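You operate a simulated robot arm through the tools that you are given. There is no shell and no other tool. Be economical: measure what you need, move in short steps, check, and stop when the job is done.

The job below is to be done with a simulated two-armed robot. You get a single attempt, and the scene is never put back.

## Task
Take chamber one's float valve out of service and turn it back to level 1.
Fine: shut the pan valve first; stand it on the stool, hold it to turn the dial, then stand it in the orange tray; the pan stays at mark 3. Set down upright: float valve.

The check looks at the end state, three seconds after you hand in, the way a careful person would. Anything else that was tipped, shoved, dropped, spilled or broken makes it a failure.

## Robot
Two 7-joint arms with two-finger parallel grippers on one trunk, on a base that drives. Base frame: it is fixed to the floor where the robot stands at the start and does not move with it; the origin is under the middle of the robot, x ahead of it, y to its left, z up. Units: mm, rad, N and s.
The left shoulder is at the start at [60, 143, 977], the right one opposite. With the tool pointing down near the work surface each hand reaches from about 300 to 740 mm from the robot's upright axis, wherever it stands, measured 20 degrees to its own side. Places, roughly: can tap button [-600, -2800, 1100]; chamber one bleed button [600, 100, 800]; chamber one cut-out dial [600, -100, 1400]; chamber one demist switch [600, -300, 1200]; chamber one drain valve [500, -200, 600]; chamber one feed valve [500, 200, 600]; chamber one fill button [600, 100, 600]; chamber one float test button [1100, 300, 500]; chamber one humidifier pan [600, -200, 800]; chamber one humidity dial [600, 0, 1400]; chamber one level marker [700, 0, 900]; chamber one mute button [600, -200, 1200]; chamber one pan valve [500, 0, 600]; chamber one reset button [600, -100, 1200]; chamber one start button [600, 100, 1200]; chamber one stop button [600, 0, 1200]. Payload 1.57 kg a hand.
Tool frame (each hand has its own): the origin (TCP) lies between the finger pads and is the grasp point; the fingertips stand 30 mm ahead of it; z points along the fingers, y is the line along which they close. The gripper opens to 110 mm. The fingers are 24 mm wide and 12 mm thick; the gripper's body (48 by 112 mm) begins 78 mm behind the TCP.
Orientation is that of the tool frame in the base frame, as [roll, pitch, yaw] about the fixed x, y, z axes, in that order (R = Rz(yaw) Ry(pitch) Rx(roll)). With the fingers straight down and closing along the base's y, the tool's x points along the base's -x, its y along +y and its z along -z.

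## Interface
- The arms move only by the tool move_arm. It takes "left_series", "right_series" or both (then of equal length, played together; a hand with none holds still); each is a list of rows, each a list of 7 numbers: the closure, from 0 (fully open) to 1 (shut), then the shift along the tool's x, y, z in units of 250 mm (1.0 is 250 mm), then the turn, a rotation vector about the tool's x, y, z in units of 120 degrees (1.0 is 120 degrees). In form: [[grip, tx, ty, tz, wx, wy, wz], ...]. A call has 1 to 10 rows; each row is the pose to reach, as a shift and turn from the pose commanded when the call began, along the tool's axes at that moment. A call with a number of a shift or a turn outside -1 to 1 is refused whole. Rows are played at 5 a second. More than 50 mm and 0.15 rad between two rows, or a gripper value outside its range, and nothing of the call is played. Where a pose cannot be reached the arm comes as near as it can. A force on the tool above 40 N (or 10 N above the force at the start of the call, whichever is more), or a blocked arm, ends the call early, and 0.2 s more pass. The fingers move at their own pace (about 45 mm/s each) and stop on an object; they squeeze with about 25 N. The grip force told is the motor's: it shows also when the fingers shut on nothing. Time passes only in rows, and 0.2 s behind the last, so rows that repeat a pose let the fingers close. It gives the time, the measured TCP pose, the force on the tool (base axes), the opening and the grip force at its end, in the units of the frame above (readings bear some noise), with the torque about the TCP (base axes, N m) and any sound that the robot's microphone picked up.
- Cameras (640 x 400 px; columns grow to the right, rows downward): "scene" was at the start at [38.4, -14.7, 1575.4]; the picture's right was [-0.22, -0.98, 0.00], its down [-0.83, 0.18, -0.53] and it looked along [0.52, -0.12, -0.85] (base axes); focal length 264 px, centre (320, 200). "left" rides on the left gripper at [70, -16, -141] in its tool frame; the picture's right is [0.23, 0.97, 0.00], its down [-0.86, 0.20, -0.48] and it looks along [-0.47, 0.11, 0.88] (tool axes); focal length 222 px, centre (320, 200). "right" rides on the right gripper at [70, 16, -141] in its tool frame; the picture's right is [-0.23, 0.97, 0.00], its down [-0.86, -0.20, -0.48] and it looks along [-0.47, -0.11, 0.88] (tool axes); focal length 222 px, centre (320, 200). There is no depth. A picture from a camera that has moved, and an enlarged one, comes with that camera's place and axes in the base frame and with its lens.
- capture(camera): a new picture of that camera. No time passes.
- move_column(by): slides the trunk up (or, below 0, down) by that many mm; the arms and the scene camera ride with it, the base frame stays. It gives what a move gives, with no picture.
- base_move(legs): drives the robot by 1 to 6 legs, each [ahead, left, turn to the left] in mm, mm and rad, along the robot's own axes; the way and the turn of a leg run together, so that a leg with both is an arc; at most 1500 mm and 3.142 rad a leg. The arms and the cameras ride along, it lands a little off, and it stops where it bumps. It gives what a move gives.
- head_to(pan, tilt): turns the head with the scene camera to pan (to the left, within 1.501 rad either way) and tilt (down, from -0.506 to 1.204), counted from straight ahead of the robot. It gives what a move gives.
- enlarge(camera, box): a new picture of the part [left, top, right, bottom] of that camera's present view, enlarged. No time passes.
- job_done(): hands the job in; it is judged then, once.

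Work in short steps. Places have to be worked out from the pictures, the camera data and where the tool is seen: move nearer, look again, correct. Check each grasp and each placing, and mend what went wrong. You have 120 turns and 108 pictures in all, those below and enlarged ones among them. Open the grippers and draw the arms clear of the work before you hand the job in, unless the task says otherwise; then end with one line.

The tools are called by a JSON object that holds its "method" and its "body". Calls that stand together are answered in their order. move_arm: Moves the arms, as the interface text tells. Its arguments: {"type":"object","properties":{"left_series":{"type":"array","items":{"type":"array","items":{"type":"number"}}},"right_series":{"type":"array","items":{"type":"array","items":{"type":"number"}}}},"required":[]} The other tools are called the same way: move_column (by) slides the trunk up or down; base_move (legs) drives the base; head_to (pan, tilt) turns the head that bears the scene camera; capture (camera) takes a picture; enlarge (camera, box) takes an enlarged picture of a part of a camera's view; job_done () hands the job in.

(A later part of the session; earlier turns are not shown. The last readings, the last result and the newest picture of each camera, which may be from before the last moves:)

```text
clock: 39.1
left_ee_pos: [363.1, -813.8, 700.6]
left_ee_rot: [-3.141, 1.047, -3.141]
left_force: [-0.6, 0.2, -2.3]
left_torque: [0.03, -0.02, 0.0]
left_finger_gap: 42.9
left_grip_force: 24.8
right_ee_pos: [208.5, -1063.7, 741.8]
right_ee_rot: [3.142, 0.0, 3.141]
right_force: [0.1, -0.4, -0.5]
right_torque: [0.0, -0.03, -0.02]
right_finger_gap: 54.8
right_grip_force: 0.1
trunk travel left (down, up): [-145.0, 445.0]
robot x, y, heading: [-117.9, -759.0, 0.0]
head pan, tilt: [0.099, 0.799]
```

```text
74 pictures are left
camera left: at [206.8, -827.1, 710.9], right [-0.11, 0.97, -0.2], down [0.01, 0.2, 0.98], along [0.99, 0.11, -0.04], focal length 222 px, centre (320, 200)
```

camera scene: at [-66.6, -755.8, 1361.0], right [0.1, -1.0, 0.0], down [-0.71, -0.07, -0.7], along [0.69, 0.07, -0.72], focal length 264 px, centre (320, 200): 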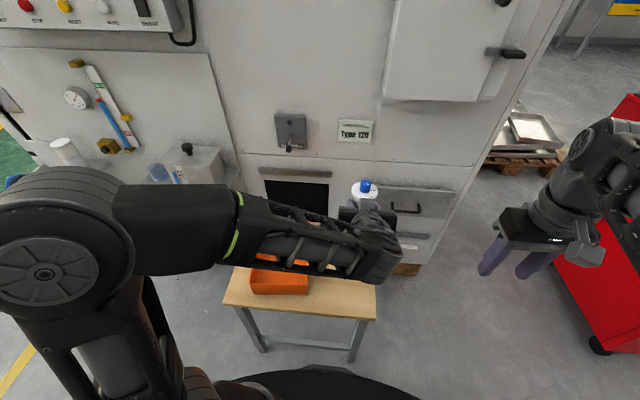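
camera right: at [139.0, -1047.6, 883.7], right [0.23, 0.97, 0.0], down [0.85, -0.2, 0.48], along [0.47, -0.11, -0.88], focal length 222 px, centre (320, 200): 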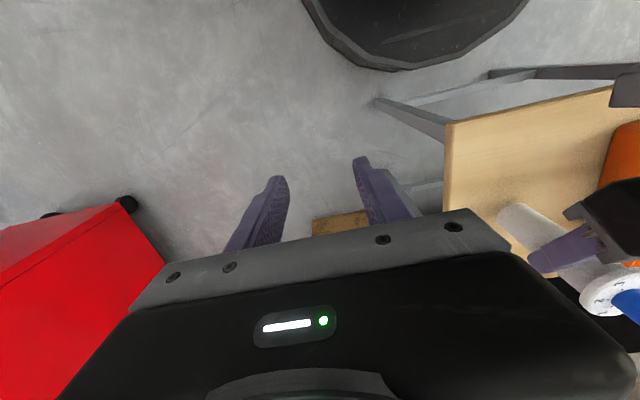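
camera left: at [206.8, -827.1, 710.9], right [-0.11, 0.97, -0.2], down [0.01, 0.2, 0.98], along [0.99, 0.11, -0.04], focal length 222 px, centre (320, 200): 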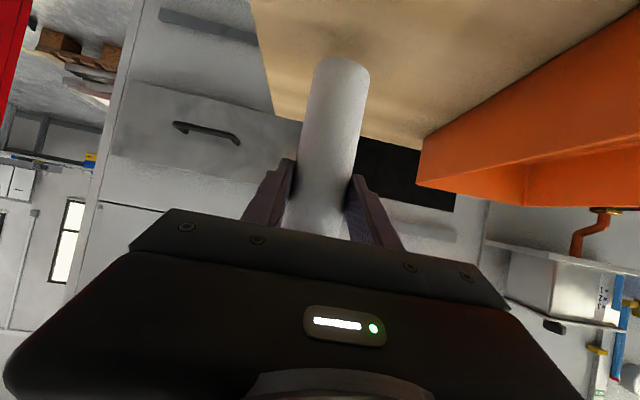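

Bottom should be about 40 mm above the stool. I lower 30 mm in small rows, watching the force.

{"method": "move_arm", "body": {"left_series": [[0.75, 0.035, 0, 0.02, 0, 0, 0], [0.75, 0.069, 0, 0.04, 0, 0, 0], [0.75, 0.09, 0, 0.052, 0, 0, 0], [0.75, 0.104, 0, 0.06, 0, 0, 0]]}}

{"method": "capture", "body": {"camera": "left"}}

{"method": "enlarge", "body": {"camera": "right", "box": [420, 100, 640, 340]}}

```text
clock: 40.1
left_ee_pos: [362.5, -813.5, 673.6]
left_ee_rot: [3.141, 1.051, 3.141]
left_force: [-1.6, 1.4, 9.5]
left_torque: [0.21, 0.28, -0.02]
left_finger_gap: 42.6
left_grip_force: 24.8
right_ee_pos: [209.1, -1063.3, 741.9]
right_ee_rot: [-3.141, 0.002, 3.14]
right_force: [0.2, -0.2, -0.3]
right_torque: [0.0, -0.04, 0.0]
right_finger_gap: 55.2
right_grip_force: 0.1
trunk travel left (down, up): [-145.0, 445.0]
robot x, y, heading: [-118.9, -766.3, 0.001]
head pan, tilt: [0.099, 0.799]
```

```text
73 pictures are left
camera left: at [207.1, -827.4, 682.0], right [-0.11, 0.97, -0.2], down [0.01, 0.2, 0.98], along [0.99, 0.11, -0.03], focal length 222 px, centre (320, 200)
```

left: 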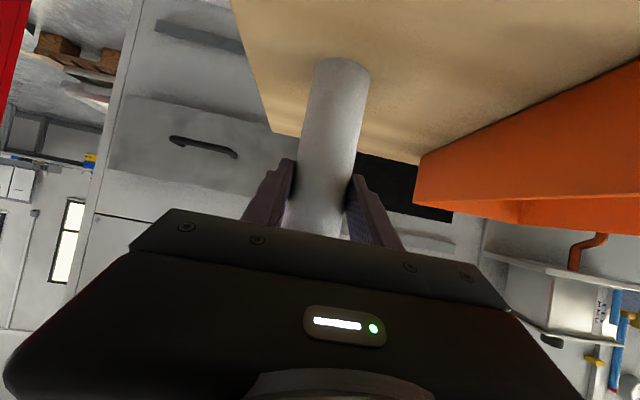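

```text
1.67 times, centred on (530, 220) of right
camera zoom: at [138.5, -1047.4, 884.2], right [0.23, 0.97, 0.0], down [0.85, -0.2, 0.48], along [0.47, -0.11, -0.88], focal length 370 px, centre (-30, 167)
```

zoom: 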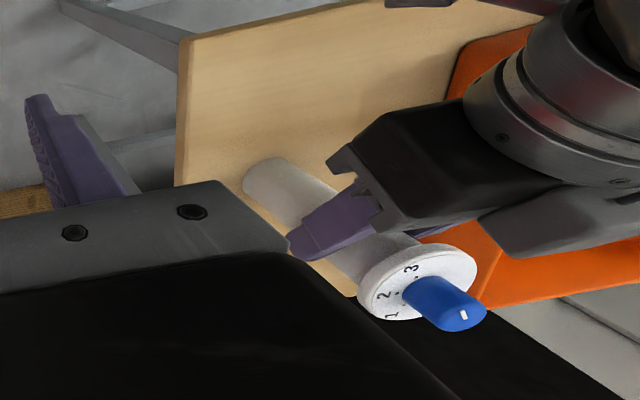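

It stands on the stool (contact 11 N). But the right hand needs more headroom above the dial, so I raise the trunk 200 mm with the valve and then lower the left arm instead.

{"method": "move_column", "body": {"by": 200}}

{"method": "move_arm", "body": {"left_series": [[0.75, 0.1, 0, 0.058, 0, 0, 0], [0.75, 0.2, 0, 0.116, 0, 0, 0], [0.75, 0.3, 0, 0.173, 0, 0, 0], [0.75, 0.4, 0, 0.231, 0, 0, 0], [0.75, 0.5, 0, 0.289, 0, 0, 0], [0.75, 0.58, 0, 0.335, 0, 0, 0], [0.75, 0.638, 0, 0.368, 0, 0, 0]]}}

{"method": "capture", "body": {"camera": "left"}}

{"method": "capture", "body": {"camera": "right"}}

{"method": "capture", "body": {"camera": "scene"}}

```text
clock: 42.3
left_ee_pos: [364.0, -811.6, 869.3]
left_ee_rot: [3.141, 1.048, 3.141]
left_force: [0.4, 0.2, -2.1]
left_torque: [0.02, 0.0, 0.01]
left_finger_gap: 42.9
left_grip_force: 25.4
right_ee_pos: [208.1, -1063.4, 943.4]
right_ee_rot: [3.141, -0.002, 3.141]
right_force: [-0.3, 0.1, -0.2]
right_torque: [-0.01, 0.01, -0.01]
right_finger_gap: 55.0
right_grip_force: 0.1
trunk travel left (down, up): [-345.0, 245.0]
robot x, y, heading: [-116.9, -762.8, -0.0]
head pan, tilt: [0.099, 0.799]
```

```text
clock: 43.9
left_ee_pos: [363.8, -813.2, 687.5]
left_ee_rot: [3.141, 1.047, -3.141]
left_force: [0.3, 0.0, -1.9]
left_torque: [-0.01, -0.04, 0.0]
left_finger_gap: 42.8
left_grip_force: 25.3
right_ee_pos: [208.9, -1063.1, 942.1]
right_ee_rot: [-3.141, 0.0, 3.141]
right_force: [0.2, 0.2, 0.0]
right_torque: [0.0, 0.0, 0.0]
right_finger_gap: 55.2
right_grip_force: 0.0
trunk travel left (down, up): [-345.0, 245.0]
robot x, y, heading: [-118.7, -761.7, -0.003]
head pan, tilt: [0.099, 0.799]
```

```text
71 pictures are left
camera left: at [207.6, -828.0, 696.8], right [-0.11, 0.97, -0.2], down [0.01, 0.2, 0.98], along [0.99, 0.11, -0.04], focal length 222 px, centre (320, 200)
```

left: 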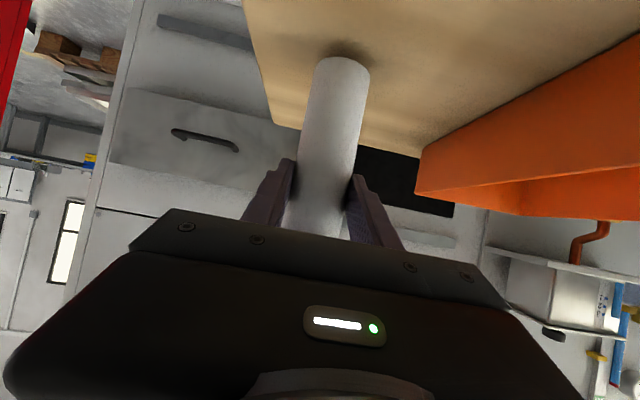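

```text
70 pictures are left
camera right: at [139.1, -1047.6, 1083.7], right [0.23, 0.97, 0.0], down [0.85, -0.2, 0.48], along [0.47, -0.11, -0.88], focal length 222 px, centre (320, 200)
```

right: 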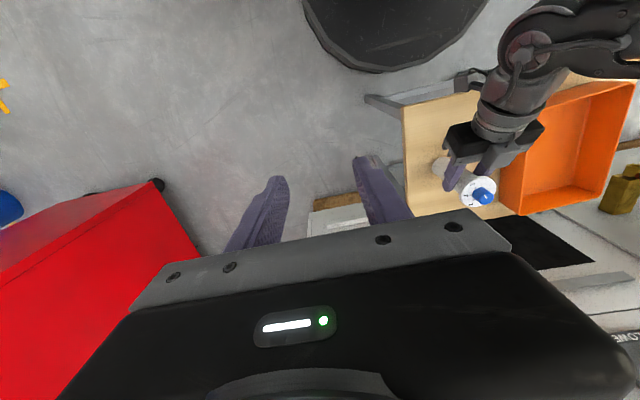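

```text
69 pictures are left
camera scene: at [-66.8, -754.5, 1361.1], right [0.1, -1.0, 0.0], down [-0.71, -0.07, -0.7], along [0.69, 0.07, -0.72], focal length 264 px, centre (320, 200)
```

scene: 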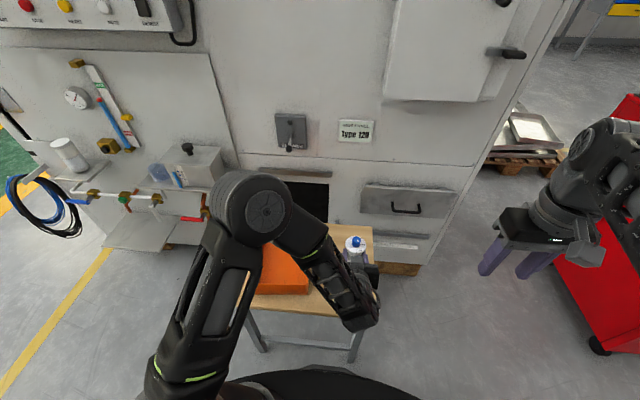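

About 14 mm remain to contact. I lower the last bit slowly.

{"method": "move_arm", "body": {"left_series": [[0.75, 0.021, 0, 0.012, 0, 0, 0], [0.75, 0.038, 0, 0.022, 0, 0, 0], [0.75, 0.047, 0, 0.027, 0, 0, 0], [0.75, 0.052, 0, 0.03, 0, 0, 0]]}}

{"method": "enlarge", "body": {"camera": "right", "box": [400, 100, 560, 220]}}

{"method": "enlarge", "body": {"camera": "scene", "box": [330, 220, 390, 265]}}

```text
clock: 44.9
left_ee_pos: [363.3, -813.7, 673.2]
left_ee_rot: [-3.139, 1.051, -3.141]
left_force: [-2.0, 2.5, 13.3]
left_torque: [0.66, 0.25, 0.2]
left_finger_gap: 42.5
left_grip_force: 25.1
right_ee_pos: [206.6, -1062.9, 943.6]
right_ee_rot: [3.141, 0.001, -3.141]
right_force: [0.1, 0.0, -0.6]
right_torque: [0.0, -0.04, 0.02]
right_finger_gap: 55.0
right_grip_force: 0.1
trunk travel left (down, up): [-345.0, 245.0]
robot x, y, heading: [-116.9, -763.1, -0.001]
head pan, tilt: [0.099, 0.799]
```

```text
3.33 times, centred on (480, 160) of right
camera zoom: at [138.1, -1047.4, 1084.2], right [0.23, 0.97, 0.0], down [0.85, -0.2, 0.48], along [0.47, -0.11, -0.88], focal length 740 px, centre (-213, 333)
```

zoom: 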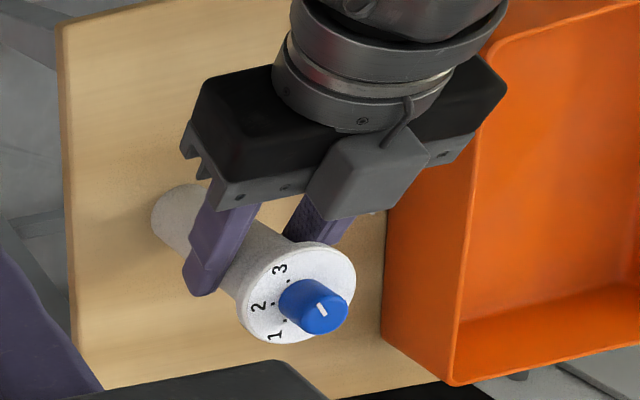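

```text
8.89 times, centred on (360, 242) of scene
camera zoom: at [-68.1, -754.3, 1361.4], right [0.1, -1.0, 0.0], down [-0.71, -0.07, -0.7], along [0.69, 0.07, -0.72], focal length 2349 px, centre (-36, -178)
```

zoom: 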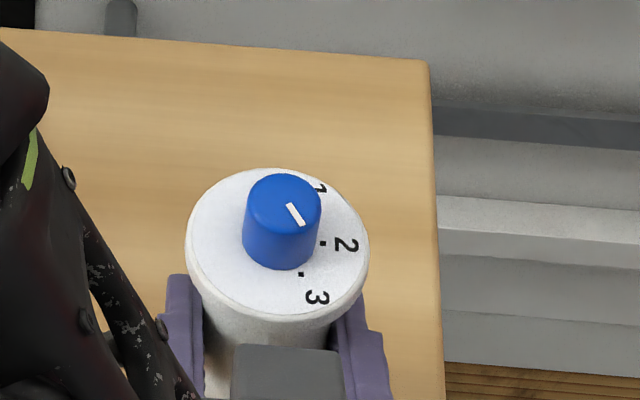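

Dial reads: pointer at 3 (near right), 1 is at the far right, so it must turn about 110° counter-clockwise seen from above. For clearance I regrip the standing valve 30 mm lower.

{"method": "move_arm", "body": {"left_series": [[0.75, -0.005, 0, -0.003, 0, 0, 0], [0.5, -0.005, 0, -0.003, 0, 0, 0], [0.4, -0.005, 0, -0.003, 0, 0, 0], [0.4, 0.03, 0, 0.017, 0, 0, 0], [0.4, 0.065, 0, 0.0375, 0, 0, 0], [0.4, 0.1, 0, 0.0577, 0, 0, 0], [0.4, 0.1, 0, 0.0577, 0, 0, 0]]}}

{"method": "capture", "body": {"camera": "left"}}

{"method": "enlarge", "body": {"camera": "right", "box": [400, 100, 560, 220]}}

```text
clock: 46.5
left_ee_pos: [363.0, -812.2, 642.4]
left_ee_rot: [3.141, 1.047, 3.14]
left_force: [-0.2, -0.6, -0.2]
left_torque: [-0.01, 0.02, 0.01]
left_finger_gap: 66.0
left_grip_force: 0.2
right_ee_pos: [207.9, -1064.4, 942.2]
right_ee_rot: [3.14, 0.0, 3.141]
right_force: [-0.5, -0.3, -0.1]
right_torque: [0.02, -0.02, 0.01]
right_finger_gap: 55.4
right_grip_force: 0.1
trunk travel left (down, up): [-345.0, 245.0]
robot x, y, heading: [-118.7, -765.1, 0.003]
head pan, tilt: [0.099, 0.799]
```

```text
66 pictures are left
camera left: at [206.8, -826.9, 652.8], right [-0.11, 0.97, -0.2], down [0.01, 0.2, 0.98], along [0.99, 0.11, -0.04], focal length 222 px, centre (320, 200)
```

left: 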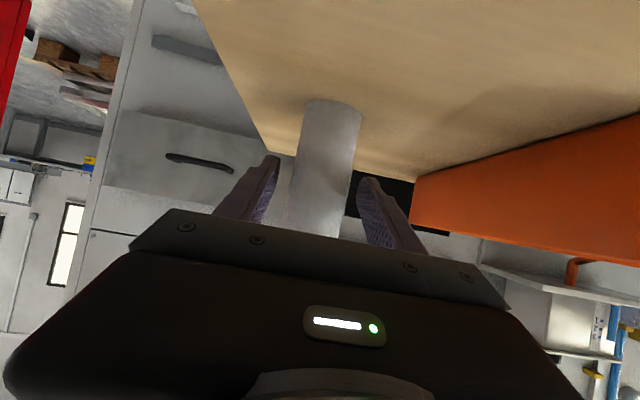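

```text
3.33 times, centred on (480, 160) of right
camera zoom: at [139.0, -1047.6, 1083.7], right [0.23, 0.97, 0.0], down [0.85, -0.2, 0.48], along [0.47, -0.11, -0.88], focal length 740 px, centre (-213, 333)
```

zoom: 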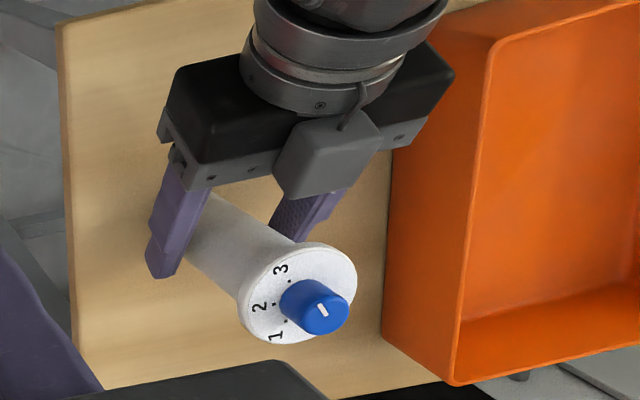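

The valve stands on its own. I close the left hand again at the lower place.

{"method": "move_arm", "body": {"left_series": [[0.6, 0, 0, 0, 0, 0, 0], [0.75, 0, 0, 0, 0, 0, 0], [0.75, 0, 0, 0, 0, 0, 0], [0.75, 0, 0, 0, 0, 0, 0]], "right_series": [[0.5, -0.1, 0.15, 0, 0, 0, 0], [0.5, -0.2, 0.3, 0, 0, 0, 0], [0.5, -0.3, 0.45, 0, 0, 0, 0], [0.5, -0.4, 0.6, 0, 0, 0, 0]]}}

{"method": "capture", "body": {"camera": "right"}}

```text
clock: 47.5
left_ee_pos: [363.3, -811.3, 643.1]
left_ee_rot: [3.141, 1.046, -3.141]
left_force: [0.2, 1.5, 1.1]
left_torque: [0.02, -0.01, -0.01]
left_finger_gap: 42.7
left_grip_force: 25.0
right_ee_pos: [311.3, -915.3, 941.4]
right_ee_rot: [-3.14, 0.0, 3.141]
right_force: [0.9, -0.4, -0.5]
right_torque: [-0.04, 0.02, 0.01]
right_finger_gap: 54.8
right_grip_force: 0.0
trunk travel left (down, up): [-345.0, 245.0]
robot x, y, heading: [-118.9, -766.3, 0.001]
head pan, tilt: [0.099, 0.799]
```

```text
64 pictures are left
camera right: at [242.1, -897.1, 1082.4], right [0.23, 0.97, 0.0], down [0.85, -0.2, 0.48], along [0.47, -0.11, -0.88], focal length 222 px, centre (320, 200)
```

right: 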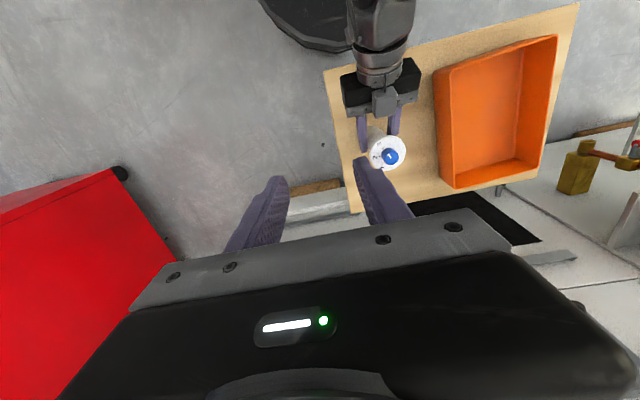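

Knob is at about (370,-814), top z≈749, flange ≈728. I bring the right hand above it, turning it 55° clockwise so the 110° counter-clockwise turn will fit.

{"method": "move_arm", "body": {"right_series": [[0.5, -0.034, 0.058, 0.0, 0, 0, 0.066], [0.5, -0.068, 0.116, 0.0, 0, 0, 0.132], [0.5, -0.102, 0.174, 0.02, 0, 0, 0.198], [0.5, -0.136, 0.232, 0.06, 0, 0, 0.264], [0.5, -0.17, 0.29, 0.1, 0, 0, 0.33], [0.5, -0.204, 0.348, 0.14, 0, 0, 0.396], [0.5, -0.236, 0.404, 0.18, 0, 0, 0.458], [0.5, -0.236, 0.404, 0.18, 0, 0, 0.458]]}}

{"method": "capture", "body": {"camera": "right"}}

{"method": "enlarge", "body": {"camera": "scene", "box": [300, 150, 460, 280]}}

```text
clock: 49.3
left_ee_pos: [363.4, -812.8, 644.1]
left_ee_rot: [3.142, 1.047, 3.141]
left_force: [0.2, -0.7, 0.4]
left_torque: [0.02, -0.01, 0.02]
left_finger_gap: 43.0
left_grip_force: 25.1
right_ee_pos: [365.6, -811.3, 897.7]
right_ee_rot: [3.141, 0.0, 2.179]
right_force: [-0.2, 0.0, -0.1]
right_torque: [-0.02, -0.01, -0.01]
right_finger_gap: 55.0
right_grip_force: 0.1
trunk travel left (down, up): [-345.0, 245.0]
robot x, y, heading: [-117.3, -762.4, 0.002]
head pan, tilt: [0.099, 0.799]
```

```text
63 pictures are left
camera right: at [340.3, -745.4, 1038.1], right [0.93, 0.37, 0.0], down [0.33, -0.81, 0.48], along [0.18, -0.44, -0.88], focal length 222 px, centre (320, 200)
```

right: 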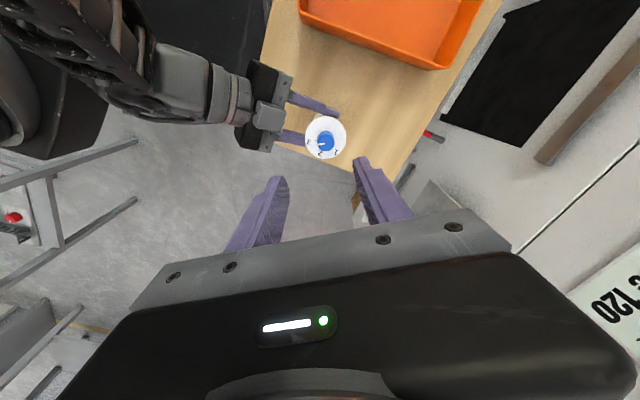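

```text
3.08 times, centred on (380, 215) of scene
camera zoom: at [-67.0, -754.4, 1361.1], right [0.1, -1.0, 0.0], down [-0.71, -0.07, -0.7], along [0.69, 0.07, -0.72], focal length 813 px, centre (135, 154)
```

zoom: 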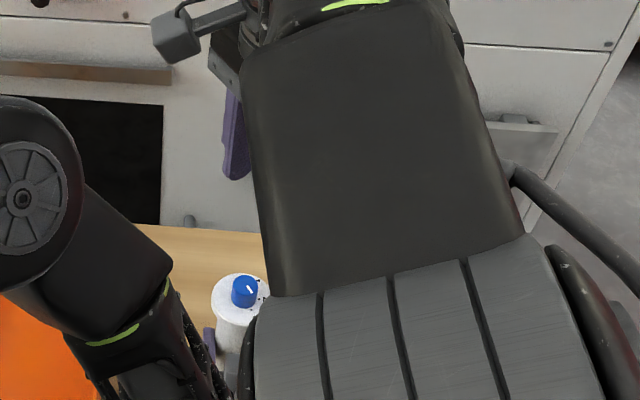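

The right camera now sees the dial nearly from above; I enlarge it to measure angles and the knob's place.

{"method": "enlarge", "body": {"camera": "right", "box": [290, 105, 362, 165]}}

```text
6.67 times, centred on (326, 135) of right
camera zoom: at [340.3, -745.4, 1038.1], right [0.93, 0.37, 0.0], down [0.33, -0.81, 0.48], along [0.18, -0.44, -0.88], focal length 1481 px, centre (280, 633)
```

zoom: 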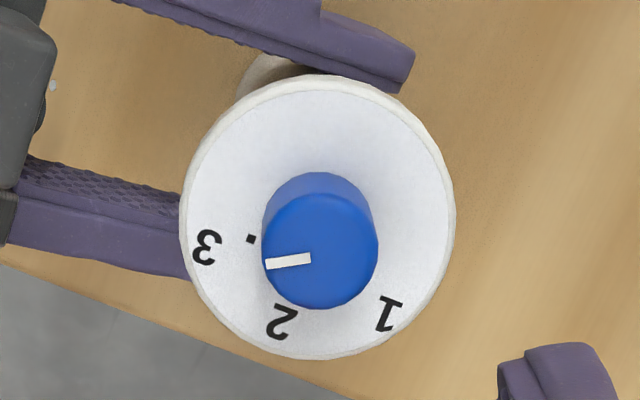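

Spacing between levels is about 57–60°, the pointer is at 3, and 1 is ~115–120° counter-clockwise. I descend with the fingers about the knob, tips staying above the flange.

{"method": "move_arm", "body": {"right_series": [[0.5, -0.015, 0.021, 0.15, 0, 0, 0], [0.5, -0.015, 0.021, 0.3, 0, 0, 0], [0.5, -0.015, 0.021, 0.42, 0, 0, 0], [0.5, -0.015, 0.021, 0.5, 0, 0, 0], [0.5, -0.015, 0.021, 0.5, 0, 0, 0]]}}

{"method": "capture", "body": {"camera": "right"}}

```text
clock: 50.5
left_ee_pos: [363.2, -813.4, 643.7]
left_ee_rot: [-3.141, 1.048, -3.141]
left_force: [0.9, -0.2, -0.4]
left_torque: [-0.02, -0.05, -0.01]
left_finger_gap: 42.8
left_grip_force: 24.7
right_ee_pos: [374.3, -812.0, 771.9]
right_ee_rot: [3.141, 0.001, 2.183]
right_force: [0.2, -0.8, 0.3]
right_torque: [0.02, 0.03, -0.01]
right_finger_gap: 54.8
right_grip_force: 0.0
trunk travel left (down, up): [-345.0, 245.0]
robot x, y, heading: [-115.2, -764.1, 0.002]
head pan, tilt: [0.099, 0.799]
```

```text
60 pictures are left
camera right: at [349.1, -746.0, 912.4], right [0.93, 0.37, 0.0], down [0.33, -0.81, 0.48], along [0.18, -0.44, -0.88], focal length 222 px, centre (320, 200)
```

right: 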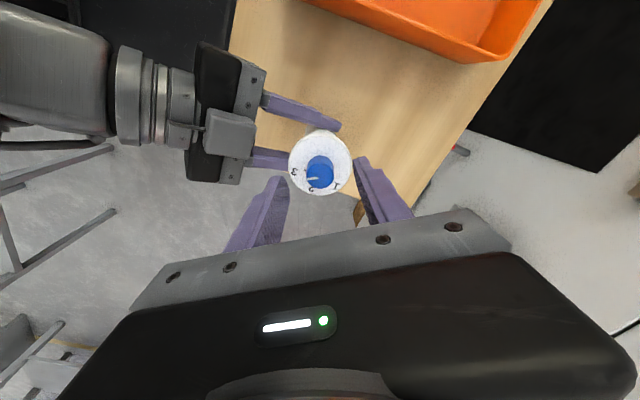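

{"method": "enlarge", "body": {"camera": "right", "box": [260, 115, 380, 215]}}

```text
4.00 times, centred on (320, 165) of right
camera zoom: at [349.1, -746.0, 912.4], right [0.93, 0.37, 0.0], down [0.33, -0.81, 0.48], along [0.18, -0.44, -0.88], focal length 888 px, centre (320, 340)
```

zoom: 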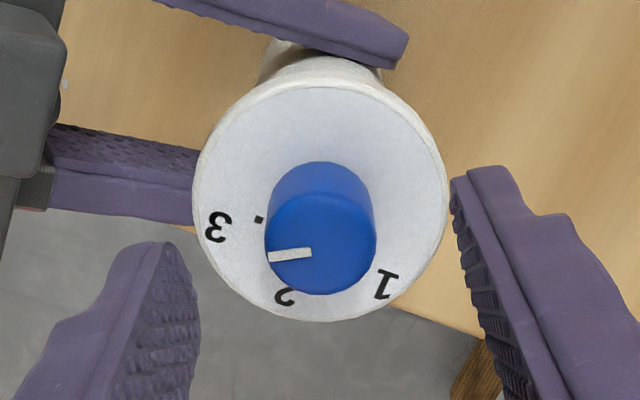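

Knob is ~5 mm off along tool x. I correct, go down 9 mm and close on the knob.

{"method": "move_arm", "body": {"right_series": [[0.5, 0.02, 0, 0, 0, 0, 0], [0.5, 0.02, 0, 0.036, 0, 0, 0], [0.7, 0.02, 0, 0.036, 0, 0, 0], [0.85, 0.02, 0, 0.036, 0, 0, 0], [0.9, 0.02, 0, 0.036, 0, 0, 0], [0.9, 0.02, 0, 0.036, 0, 0, 0]]}}

{"method": "enlarge", "body": {"camera": "right", "box": [260, 115, 380, 215]}}

```text
clock: 51.9
left_ee_pos: [363.8, -812.5, 643.9]
left_ee_rot: [-3.141, 1.047, 3.141]
left_force: [-1.9, -1.2, 1.0]
left_torque: [0.03, -0.11, 0.01]
left_finger_gap: 42.7
left_grip_force: 24.7
right_ee_pos: [371.0, -805.8, 762.1]
right_ee_rot: [3.141, 0.001, 2.18]
right_force: [2.4, 0.4, -0.4]
right_torque: [0.06, -0.06, 0.02]
right_finger_gap: 21.9
right_grip_force: 25.1
trunk travel left (down, up): [-345.0, 245.0]
robot x, y, heading: [-116.3, -765.0, -0.004]
head pan, tilt: [0.099, 0.799]
```

```text
4.00 times, centred on (320, 165) of right
camera zoom: at [345.6, -741.2, 903.7], right [0.93, 0.37, 0.0], down [0.33, -0.81, 0.48], along [0.18, -0.44, -0.88], focal length 888 px, centre (320, 340)
```

zoom: 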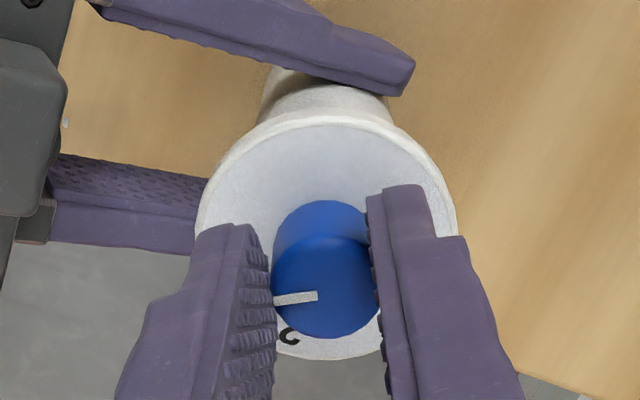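

The knob is gripped (21.9 mm). I turn it counter-clockwise, first ~80°.

{"method": "move_arm", "body": {"right_series": [[0.9, 0, 0, 0, 0, 0, -0.068], [0.9, 0, 0, 0, 0, 0, -0.136], [0.9, 0, 0, 0, 0, 0, -0.204], [0.9, 0, 0, 0, 0, 0, -0.272], [0.9, 0, 0, 0, 0, 0, -0.34], [0.9, 0, 0, 0, 0, 0, -0.408], [0.9, 0, 0, 0, 0, 0, -0.476], [0.9, 0, 0, 0, 0, 0, -0.544], [0.9, 0, 0, 0, 0, 0, -0.612], [0.9, 0, 0, 0, 0, 0, -0.68]]}}

{"method": "enlarge", "body": {"camera": "right", "box": [260, 115, 380, 215]}}

```text
clock: 54.1
left_ee_pos: [363.4, -812.6, 642.8]
left_ee_rot: [-3.141, 1.045, -3.141]
left_force: [0.5, 18.0, 3.9]
left_torque: [-0.8, -0.5, 0.23]
left_finger_gap: 44.5
left_grip_force: 24.9
right_ee_pos: [371.6, -810.0, 763.7]
right_ee_rot: [-3.138, 0.003, -2.675]
right_force: [0.4, -16.2, -0.3]
right_torque: [-0.88, 0.33, -0.11]
right_finger_gap: 22.1
right_grip_force: 24.9
trunk travel left (down, up): [-345.0, 245.0]
robot x, y, heading: [-119.2, -763.6, -0.004]
head pan, tilt: [0.099, 0.799]
```

```text
4.00 times, centred on (320, 165) of right
camera zoom: at [301.6, -825.7, 904.8], right [-0.24, 0.97, 0.0], down [0.85, 0.21, 0.48], along [0.47, 0.11, -0.88], focal length 888 px, centre (320, 340)
```

zoom: 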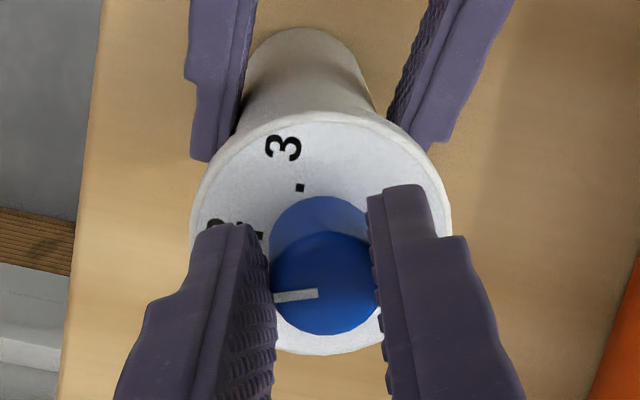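

The knob turned with the grip and points ~15–20° past 2. I ease the sideways force a little and turn another 38°.

{"method": "move_arm", "body": {"right_series": [[0.9, 0.005, -0.011, 0, 0, 0, 0], [0.9, 0.005, -0.011, 0, 0, 0, -0.064], [0.9, 0.005, -0.011, 0, 0, 0, -0.128], [0.9, 0.005, -0.011, 0, 0, 0, -0.192], [0.9, 0.005, -0.011, 0, 0, 0, -0.256], [0.9, 0.005, -0.011, 0, 0, 0, -0.317], [0.9, 0.005, -0.011, 0, 0, 0, -0.317]]}}

{"method": "enlarge", "body": {"camera": "right", "box": [260, 115, 380, 215]}}

```text
clock: 55.7
left_ee_pos: [363.5, -812.1, 642.9]
left_ee_rot: [3.14, 1.044, 3.141]
left_force: [-10.1, 13.7, 1.9]
left_torque: [-0.82, -0.59, 0.24]
left_finger_gap: 44.5
left_grip_force: 24.8
right_ee_pos: [371.5, -813.1, 763.5]
right_ee_rot: [-3.138, -0.001, -2.012]
right_force: [7.6, -15.6, 1.5]
right_torque: [-0.96, -0.25, -0.1]
right_finger_gap: 21.9
right_grip_force: 25.0
trunk travel left (down, up): [-345.0, 245.0]
robot x, y, heading: [-115.8, -762.1, -0.003]
head pan, tilt: [0.099, 0.799]
```

```text
4.00 times, centred on (320, 165) of right
camera zoom: at [327.3, -868.1, 905.0], right [-0.78, 0.62, 0.0], down [0.54, 0.69, 0.48], along [0.3, 0.37, -0.88], focal length 888 px, centre (320, 340)
```

zoom: 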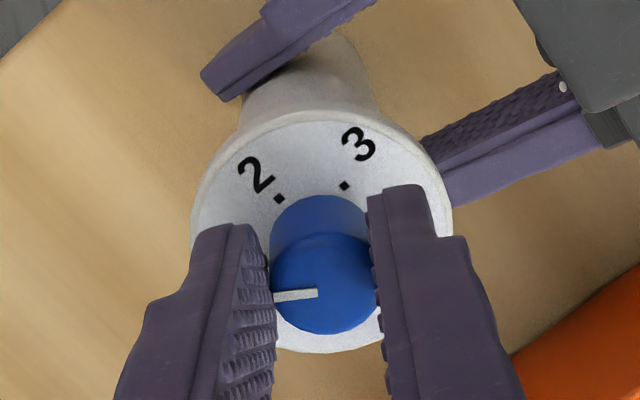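

The pointer looks aimed at 1 now. I open the right fingers and lift straight up to inspect.

{"method": "move_arm", "body": {"right_series": [[0.7, 0, 0, 0, 0, 0, 0], [0.5, 0, 0, 0, 0, 0, 0], [0.5, 0, 0, 0, 0, 0, 0], [0.5, 0, 0, -0.1, 0, 0, 0], [0.5, 0, 0, -0.25, 0, 0, 0], [0.5, 0, 0, -0.4, 0, 0, 0], [0.5, 0, 0, -0.5, 0, 0, 0]]}}

{"method": "enlarge", "body": {"camera": "right", "box": [284, 100, 356, 160]}}

```text
clock: 57.3
left_ee_pos: [362.2, -813.3, 644.5]
left_ee_rot: [3.141, 1.047, 3.141]
left_force: [-1.1, 0.1, 2.0]
left_torque: [-0.02, 0.07, 0.0]
left_finger_gap: 43.0
left_grip_force: 25.3
right_ee_pos: [369.7, -811.2, 889.6]
right_ee_rot: [-3.139, 0.0, -2.013]
right_force: [-0.6, 0.0, -0.2]
right_torque: [-0.02, 0.02, 0.03]
right_finger_gap: 55.1
right_grip_force: 0.0
trunk travel left (down, up): [-345.0, 245.0]
robot x, y, heading: [-116.7, -761.2, 0.007]
head pan, tilt: [0.099, 0.799]
```

```text
6.67 times, centred on (320, 130) of right
camera zoom: at [325.7, -867.2, 1030.5], right [-0.78, 0.62, 0.0], down [0.55, 0.69, 0.48], along [0.3, 0.37, -0.88], focal length 1481 px, centre (320, 667)
```

zoom: 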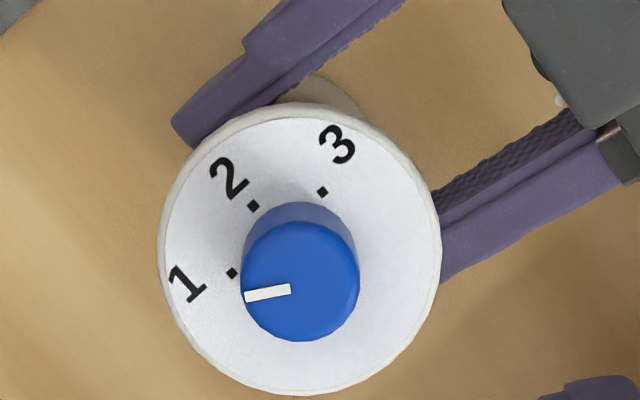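

Dial now points at the 1 dot. I withdraw the right hand to the right, then regrip the standing valve 30 mm higher with the left so the hand will clear the tray's wall.

{"method": "move_arm", "body": {"right_series": [[0.5, 0.0917, -0.0139, -0.02, 0, 0, 0.06], [0.5, 0.183, -0.028, -0.04, 0, 0, 0.12], [0.5, 0.275, -0.042, -0.06, 0, 0, 0.18], [0.5, 0.367, -0.056, -0.08, 0, 0, 0.24], [0.5, 0.458, -0.07, -0.08, 0, 0, 0.3], [0.5, 0.55, -0.083, -0.08, 0, 0, 0.36], [0.5, 0.642, -0.097, -0.08, 0, 0, 0.42], [0.5, 0.733, -0.111, -0.08, 0, 0, 0.48], [0.5, 0.825, -0.125, -0.08, 0, 0, 0.54]]}}

{"method": "move_arm", "body": {"left_series": [[0.5, 0, 0, 0, 0, 0, 0], [0.4, 0, 0, 0, 0, 0, 0], [0.4, 0, 0, 0, 0, 0, 0], [0.4, -0.035, 0, -0.02, 0, 0, 0], [0.4, -0.07, 0, -0.04, 0, 0, 0], [0.4, -0.104, 0, -0.06, 0, 0, 0], [0.4, -0.104, 0, -0.06, 0, 0, 0]]}}

{"method": "capture", "body": {"camera": "right"}}

{"method": "capture", "body": {"camera": "left"}}

```text
clock: 59.3
left_ee_pos: [363.9, -812.4, 643.2]
left_ee_rot: [3.141, 1.047, 3.141]
left_force: [1.5, -0.9, 4.4]
left_torque: [-0.07, 0.06, 0.01]
left_finger_gap: 42.6
left_grip_force: 24.9
right_ee_pos: [308.8, -1011.6, 908.0]
right_ee_rot: [3.141, 0.001, 3.138]
right_force: [-0.6, -0.6, 0.3]
right_torque: [-0.05, 0.02, -0.03]
right_finger_gap: 55.2
right_grip_force: 0.2
trunk travel left (down, up): [-345.0, 245.0]
robot x, y, heading: [-116.3, -762.4, -0.001]
head pan, tilt: [0.099, 0.799]
```

```text
clock: 60.9
left_ee_pos: [363.3, -812.1, 672.7]
left_ee_rot: [-3.141, 1.047, 3.139]
left_force: [0.1, -0.2, -0.5]
left_torque: [0.0, 0.0, 0.02]
left_finger_gap: 66.3
left_grip_force: 0.1
right_ee_pos: [309.0, -1011.0, 907.8]
right_ee_rot: [-3.141, 0.0, 3.14]
right_force: [-0.6, 0.3, -0.3]
right_torque: [0.0, 0.03, -0.01]
right_finger_gap: 54.7
right_grip_force: 0.1
trunk travel left (down, up): [-345.0, 245.0]
robot x, y, heading: [-118.0, -763.3, -0.003]
head pan, tilt: [0.099, 0.799]
```

```text
54 pictures are left
camera right: at [240.4, -995.0, 1050.0], right [0.23, 0.97, 0.0], down [0.85, -0.2, 0.48], along [0.47, -0.11, -0.88], focal length 222 px, centre (320, 200)
```

right: 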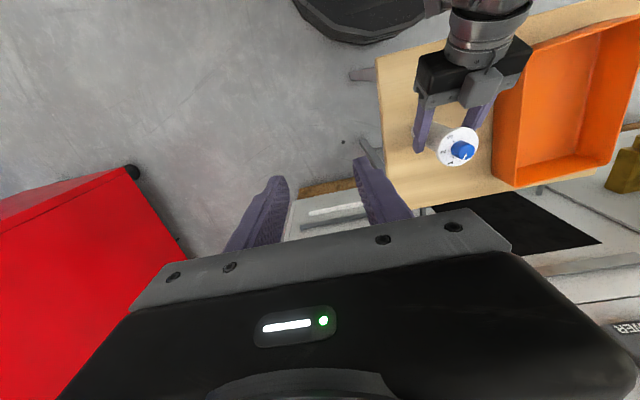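

```text
53 pictures are left
camera left: at [206.7, -827.0, 683.4], right [-0.11, 0.97, -0.2], down [0.01, 0.2, 0.98], along [0.99, 0.11, -0.04], focal length 222 px, centre (320, 200)
```

left: 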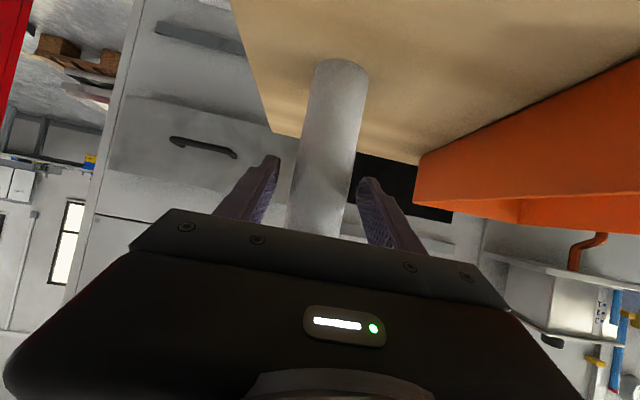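

The valve stands upright on its own. I close the left hand on it and lift 130 mm.

{"method": "move_arm", "body": {"left_series": [[0.6, 0, 0, 0, 0, 0, 0], [0.75, 0, 0, 0, 0, 0, 0], [0.75, 0, 0, 0, 0, 0, 0], [0.75, 0, 0, 0, 0, 0, 0], [0.75, -0.09, 0, -0.052, 0, 0, 0], [0.75, -0.18, 0, -0.104, 0, 0, 0], [0.75, -0.27, 0, -0.156, 0, 0, 0], [0.75, -0.36, 0, -0.208, 0, 0, 0], [0.75, -0.45, 0, -0.26, 0, 0, 0]]}}

{"method": "capture", "body": {"camera": "left"}}

```text
clock: 62.9
left_ee_pos: [364.0, -813.9, 802.9]
left_ee_rot: [-3.141, 1.046, 3.14]
left_force: [0.4, -1.0, -1.7]
left_torque: [-0.02, 0.07, 0.0]
left_finger_gap: 42.8
left_grip_force: 24.8
right_ee_pos: [309.6, -1012.0, 908.4]
right_ee_rot: [3.14, 0.003, 3.139]
right_force: [-0.4, 0.0, -0.2]
right_torque: [-0.02, -0.03, -0.02]
right_finger_gap: 55.2
right_grip_force: 0.1
trunk travel left (down, up): [-345.0, 245.0]
robot x, y, heading: [-121.1, -759.8, -0.006]
head pan, tilt: [0.099, 0.799]
```

```text
52 pictures are left
camera left: at [206.2, -828.2, 813.6], right [-0.11, 0.97, -0.2], down [0.01, 0.2, 0.98], along [0.99, 0.11, -0.04], focal length 222 px, centre (320, 200)
```

left: 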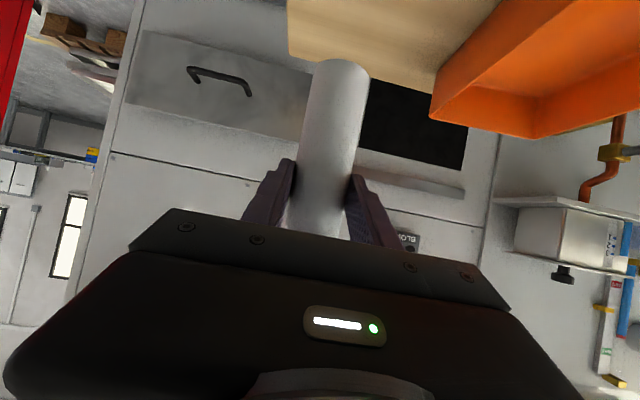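

Bottom is now ~715, above the tray rim (~655). I carry it 230 mm left over the tray's middle.

{"method": "move_arm", "body": {"left_series": [[0.75, 0, 0.18, 0, 0, 0, 0], [0.75, 0, 0.36, 0, 0, 0, 0], [0.75, -0.01, 0.54, 0.02, 0, 0, 0], [0.75, -0.02, 0.72, 0.035, 0, 0, 0], [0.75, -0.03, 0.9, 0.052, 0, 0, 0], [0.75, -0.03, 0.92, 0.052, 0, 0, 0]]}}

{"method": "capture", "body": {"camera": "right"}}

{"method": "capture", "body": {"camera": "left"}}

{"method": "capture", "body": {"camera": "scene"}}

```text
clock: 64.3
left_ee_pos: [404.0, -587.9, 804.2]
left_ee_rot: [-3.141, 1.045, 3.141]
left_force: [-0.9, 0.4, -1.5]
left_torque: [0.0, 0.03, 0.0]
left_finger_gap: 42.9
left_grip_force: 25.0
left hand out of reach, approached as far as the arm can: row 3, 4, 5, 6
right_ee_pos: [309.2, -1010.6, 908.9]
right_ee_rot: [-3.14, 0.0, 3.14]
right_force: [0.5, -0.6, 0.4]
right_torque: [-0.01, 0.04, 0.01]
right_finger_gap: 54.9
right_grip_force: 0.0
trunk travel left (down, up): [-345.0, 245.0]
robot x, y, heading: [-113.2, -766.5, -0.0]
head pan, tilt: [0.099, 0.799]
```

```text
51 pictures are left
camera right: at [240.5, -995.0, 1050.0], right [0.23, 0.97, 0.0], down [0.85, -0.2, 0.48], along [0.47, -0.11, -0.88], focal length 222 px, centre (320, 200)
```

right: 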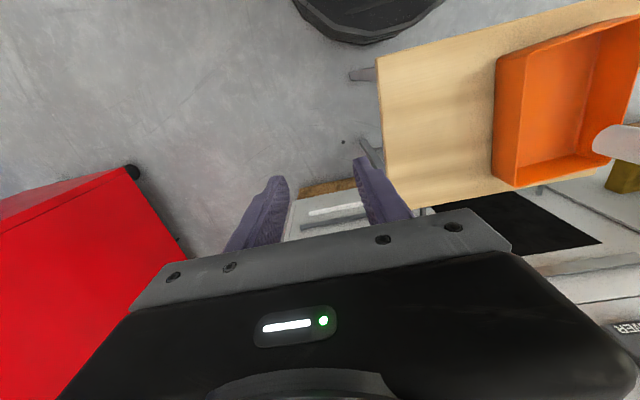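

```text
50 pictures are left
camera left: at [247.8, -602.3, 814.3], right [-0.11, 0.97, -0.2], down [0.01, 0.2, 0.98], along [0.99, 0.11, -0.04], focal length 222 px, centre (320, 200)
```

left: 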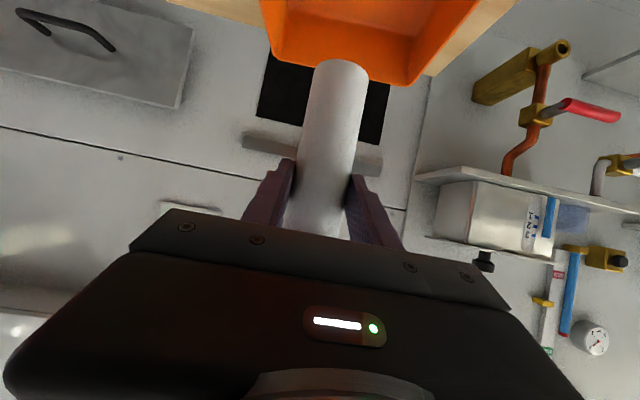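

```text
49 pictures are left
camera scene: at [-66.9, -754.4, 1361.1], right [0.1, -1.0, 0.0], down [-0.71, -0.07, -0.7], along [0.69, 0.07, -0.72], focal length 264 px, centre (320, 200)
```

scene: 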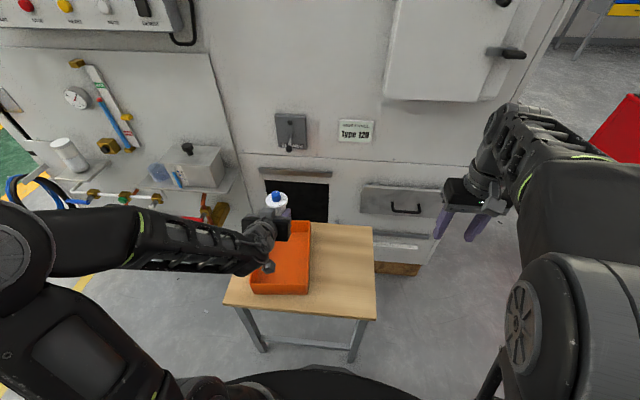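

The hand stopped at (404,-588), which is over the tray's interior (tray y -655…-500, back x≈490). I lower the trunk 105 mm so the arm keeps its posture.

{"method": "move_column", "body": {"by": -105}}

{"method": "capture", "body": {"camera": "left"}}

{"method": "enlarge", "body": {"camera": "scene", "box": [200, 130, 400, 290]}}

```text
clock: 65.7
left_ee_pos: [405.1, -588.1, 700.6]
left_ee_rot: [3.139, 1.048, -3.141]
left_force: [0.2, 0.4, -1.9]
left_torque: [0.0, 0.02, 0.0]
left_finger_gap: 42.4
left_grip_force: 25.7
right_ee_pos: [310.4, -1010.8, 804.3]
right_ee_rot: [3.14, 0.0, 3.14]
right_force: [-0.2, -0.6, -0.1]
right_torque: [-0.02, 0.01, 0.01]
right_finger_gap: 55.0
right_grip_force: 0.1
trunk travel left (down, up): [-240.0, 350.0]
robot x, y, heading: [-121.4, -762.1, -0.001]
head pan, tilt: [0.099, 0.799]
```

```text
48 pictures are left
camera left: at [247.9, -602.8, 709.4], right [-0.11, 0.97, -0.2], down [0.01, 0.2, 0.98], along [0.99, 0.11, -0.04], focal length 222 px, centre (320, 200)
```

left: 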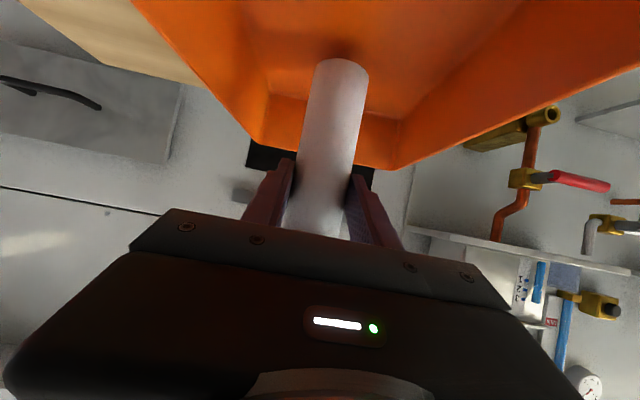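

```text
2.50 times, centred on (300, 210) of scene
camera zoom: at [-67.0, -754.4, 1256.1], right [0.1, -1.0, 0.0], down [-0.71, -0.07, -0.7], along [0.69, 0.07, -0.72], focal length 661 px, centre (370, 175)
```

zoom: 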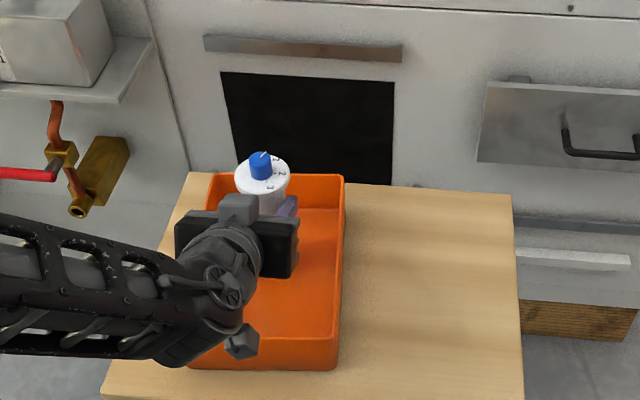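

The valve is inside the tray. I lower another 20 mm and check the force.

{"method": "move_column", "body": {"by": -20}}

```text
clock: 66.3
left_ee_pos: [403.9, -588.9, 680.3]
left_ee_rot: [3.141, 1.048, -3.141]
left_force: [0.1, -0.2, 0.8]
left_torque: [0.0, -0.06, -0.04]
left_finger_gap: 42.9
left_grip_force: 25.1
right_ee_pos: [310.9, -1011.9, 783.9]
right_ee_rot: [-3.141, 0.001, 3.139]
right_force: [-0.5, 0.2, -0.4]
right_torque: [0.01, -0.01, 0.01]
right_finger_gap: 55.1
right_grip_force: 0.0
trunk travel left (down, up): [-220.0, 370.0]
robot x, y, heading: [-117.2, -760.2, -0.002]
head pan, tilt: [0.099, 0.799]
```

Force has risen from -1.9 to +0.8 N: just touching. I lower 2 mm more to confirm.

{"method": "move_column", "body": {"by": -2}}

{"method": "capture", "body": {"camera": "left"}}

```text
clock: 66.9
left_ee_pos: [405.0, -588.5, 680.1]
left_ee_rot: [3.139, 1.049, 3.141]
left_force: [-1.2, 1.1, 13.1]
left_torque: [0.02, 0.11, -0.02]
left_finger_gap: 43.0
left_grip_force: 25.4
right_ee_pos: [309.3, -1012.4, 781.2]
right_ee_rot: [3.141, 0.001, 3.141]
right_force: [0.1, -0.5, -0.9]
right_torque: [0.0, 0.0, 0.02]
right_finger_gap: 55.2
right_grip_force: 0.1
trunk travel left (down, up): [-218.0, 372.0]
robot x, y, heading: [-121.2, -763.2, 0.003]
head pan, tilt: [0.099, 0.799]
```

```text
46 pictures are left
camera left: at [248.1, -603.0, 688.7], right [-0.11, 0.97, -0.2], down [0.01, 0.2, 0.98], along [0.99, 0.11, -0.03], focal length 222 px, centre (320, 200)
```

left: 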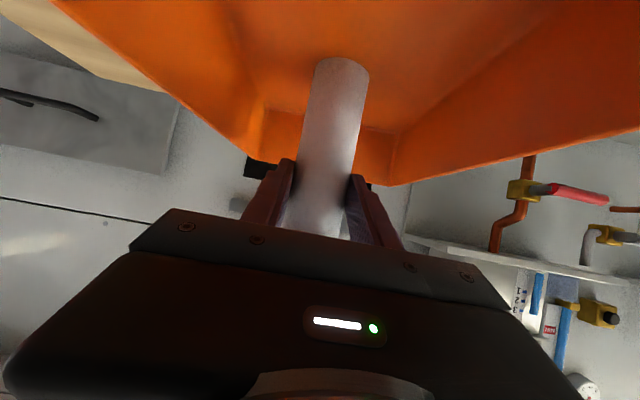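

Standing with 15 N load. Since the last arm command was out of reach, I raise 10 mm and play a null row to see that the arm doesn't jump before I release.

{"method": "move_column", "body": {"by": 10}}

{"method": "move_arm", "body": {"left_series": [[0.75, 0, 0, 0, 0, 0, 0], [0.75, 0, 0, 0, 0, 0, 0]]}}

```text
clock: 67.4
left_ee_pos: [403.5, -588.2, 687.0]
left_ee_rot: [-3.141, 1.042, 3.142]
left_force: [0.3, -0.1, -2.1]
left_torque: [0.01, 0.07, -0.03]
left_finger_gap: 43.2
left_grip_force: 24.5
right_ee_pos: [308.6, -1011.4, 790.7]
right_ee_rot: [3.14, 0.0, 3.141]
right_force: [0.9, 0.6, -0.1]
right_torque: [0.03, -0.01, 0.02]
right_finger_gap: 54.9
right_grip_force: 0.0
trunk travel left (down, up): [-228.0, 362.0]
robot x, y, heading: [-120.9, -763.5, -0.001]
head pan, tilt: [0.099, 0.799]
```

```text
clock: 68.0
left_ee_pos: [404.1, -588.0, 686.2]
left_ee_rot: [3.141, 1.046, 3.14]
left_force: [0.4, 0.8, -2.5]
left_torque: [-0.02, 0.0, -0.04]
left_finger_gap: 43.2
left_grip_force: 24.6
right_ee_pos: [309.7, -1010.7, 792.0]
right_ee_rot: [-3.141, -0.001, 3.141]
right_force: [1.0, -0.9, -0.7]
right_torque: [0.01, 0.02, -0.02]
right_finger_gap: 55.0
right_grip_force: 0.0
trunk travel left (down, up): [-228.0, 362.0]
robot x, y, heading: [-117.9, -765.6, -0.001]
head pan, tilt: [0.099, 0.799]
```

No jump. I lower 8 mm again.

{"method": "move_column", "body": {"by": -8}}

```text
clock: 68.6
left_ee_pos: [405.6, -588.0, 678.3]
left_ee_rot: [-3.14, 1.047, 3.141]
left_force: [1.2, 0.0, 0.1]
left_torque: [-0.01, -0.08, 0.01]
left_finger_gap: 42.8
left_grip_force: 24.5
right_ee_pos: [308.5, -1011.5, 783.1]
right_ee_rot: [3.141, -0.002, 3.14]
right_force: [-0.8, -0.7, 0.1]
right_torque: [-0.02, 0.01, -0.01]
right_finger_gap: 54.9
right_grip_force: 0.1
trunk travel left (down, up): [-220.0, 370.0]
robot x, y, heading: [-118.8, -767.1, 0.0]
head pan, tilt: [0.099, 0.799]
```

The floor now carries the valve's weight. I open the left hand slowly to about 75 mm, without moving it.

{"method": "move_arm", "body": {"left_series": [[0.6, 0, 0, 0, 0, 0, 0], [0.5, 0, 0, 0, 0, 0, 0], [0.3, 0, 0, 0, 0, 0, 0], [0.3, 0, 0, 0, 0, 0, 0]]}}

{"method": "capture", "body": {"camera": "left"}}

{"method": "enlarge", "body": {"camera": "scene", "box": [200, 130, 400, 290]}}

```text
clock: 69.6
left_ee_pos: [406.0, -588.5, 678.9]
left_ee_rot: [3.141, 1.047, -3.141]
left_force: [-0.3, -0.5, 0.0]
left_torque: [-0.02, 0.03, -0.03]
left_finger_gap: 77.0
left_grip_force: 0.1
right_ee_pos: [309.3, -1011.2, 782.7]
right_ee_rot: [-3.14, 0.0, 3.14]
right_force: [-0.2, 0.8, 0.2]
right_torque: [-0.02, 0.0, -0.01]
right_finger_gap: 55.0
right_grip_force: 0.1
trunk travel left (down, up): [-220.0, 370.0]
robot x, y, heading: [-118.5, -761.3, 0.002]
head pan, tilt: [0.099, 0.799]
```

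```text
45 pictures are left
camera left: at [247.8, -602.9, 689.3], right [-0.11, 0.97, -0.2], down [0.01, 0.2, 0.98], along [0.99, 0.11, -0.04], focal length 222 px, centre (320, 200)
```

left: 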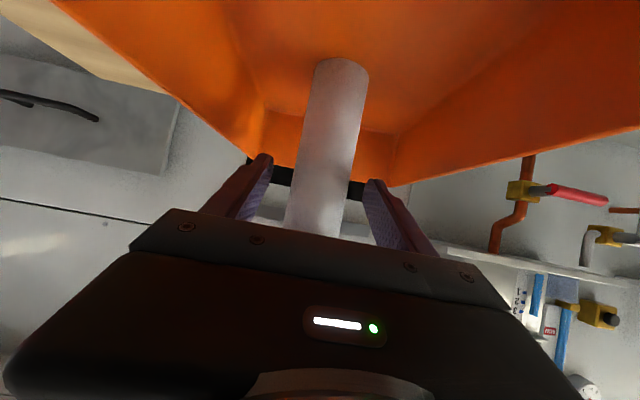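

```text
2.50 times, centred on (300, 210) of scene
camera zoom: at [-67.0, -754.5, 1236.1], right [0.1, -1.0, 0.0], down [-0.71, -0.07, -0.7], along [0.69, 0.07, -0.72], focal length 661 px, centre (370, 175)
```

zoom: 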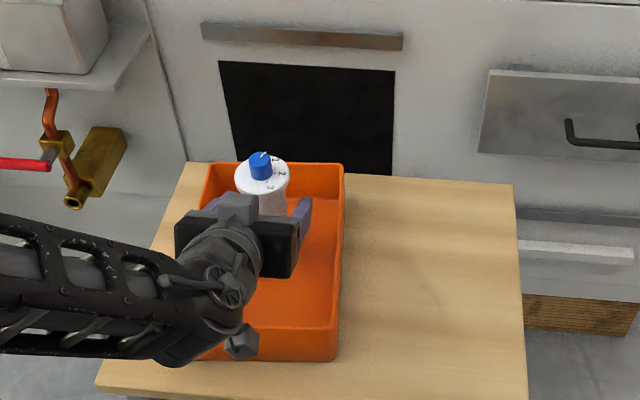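

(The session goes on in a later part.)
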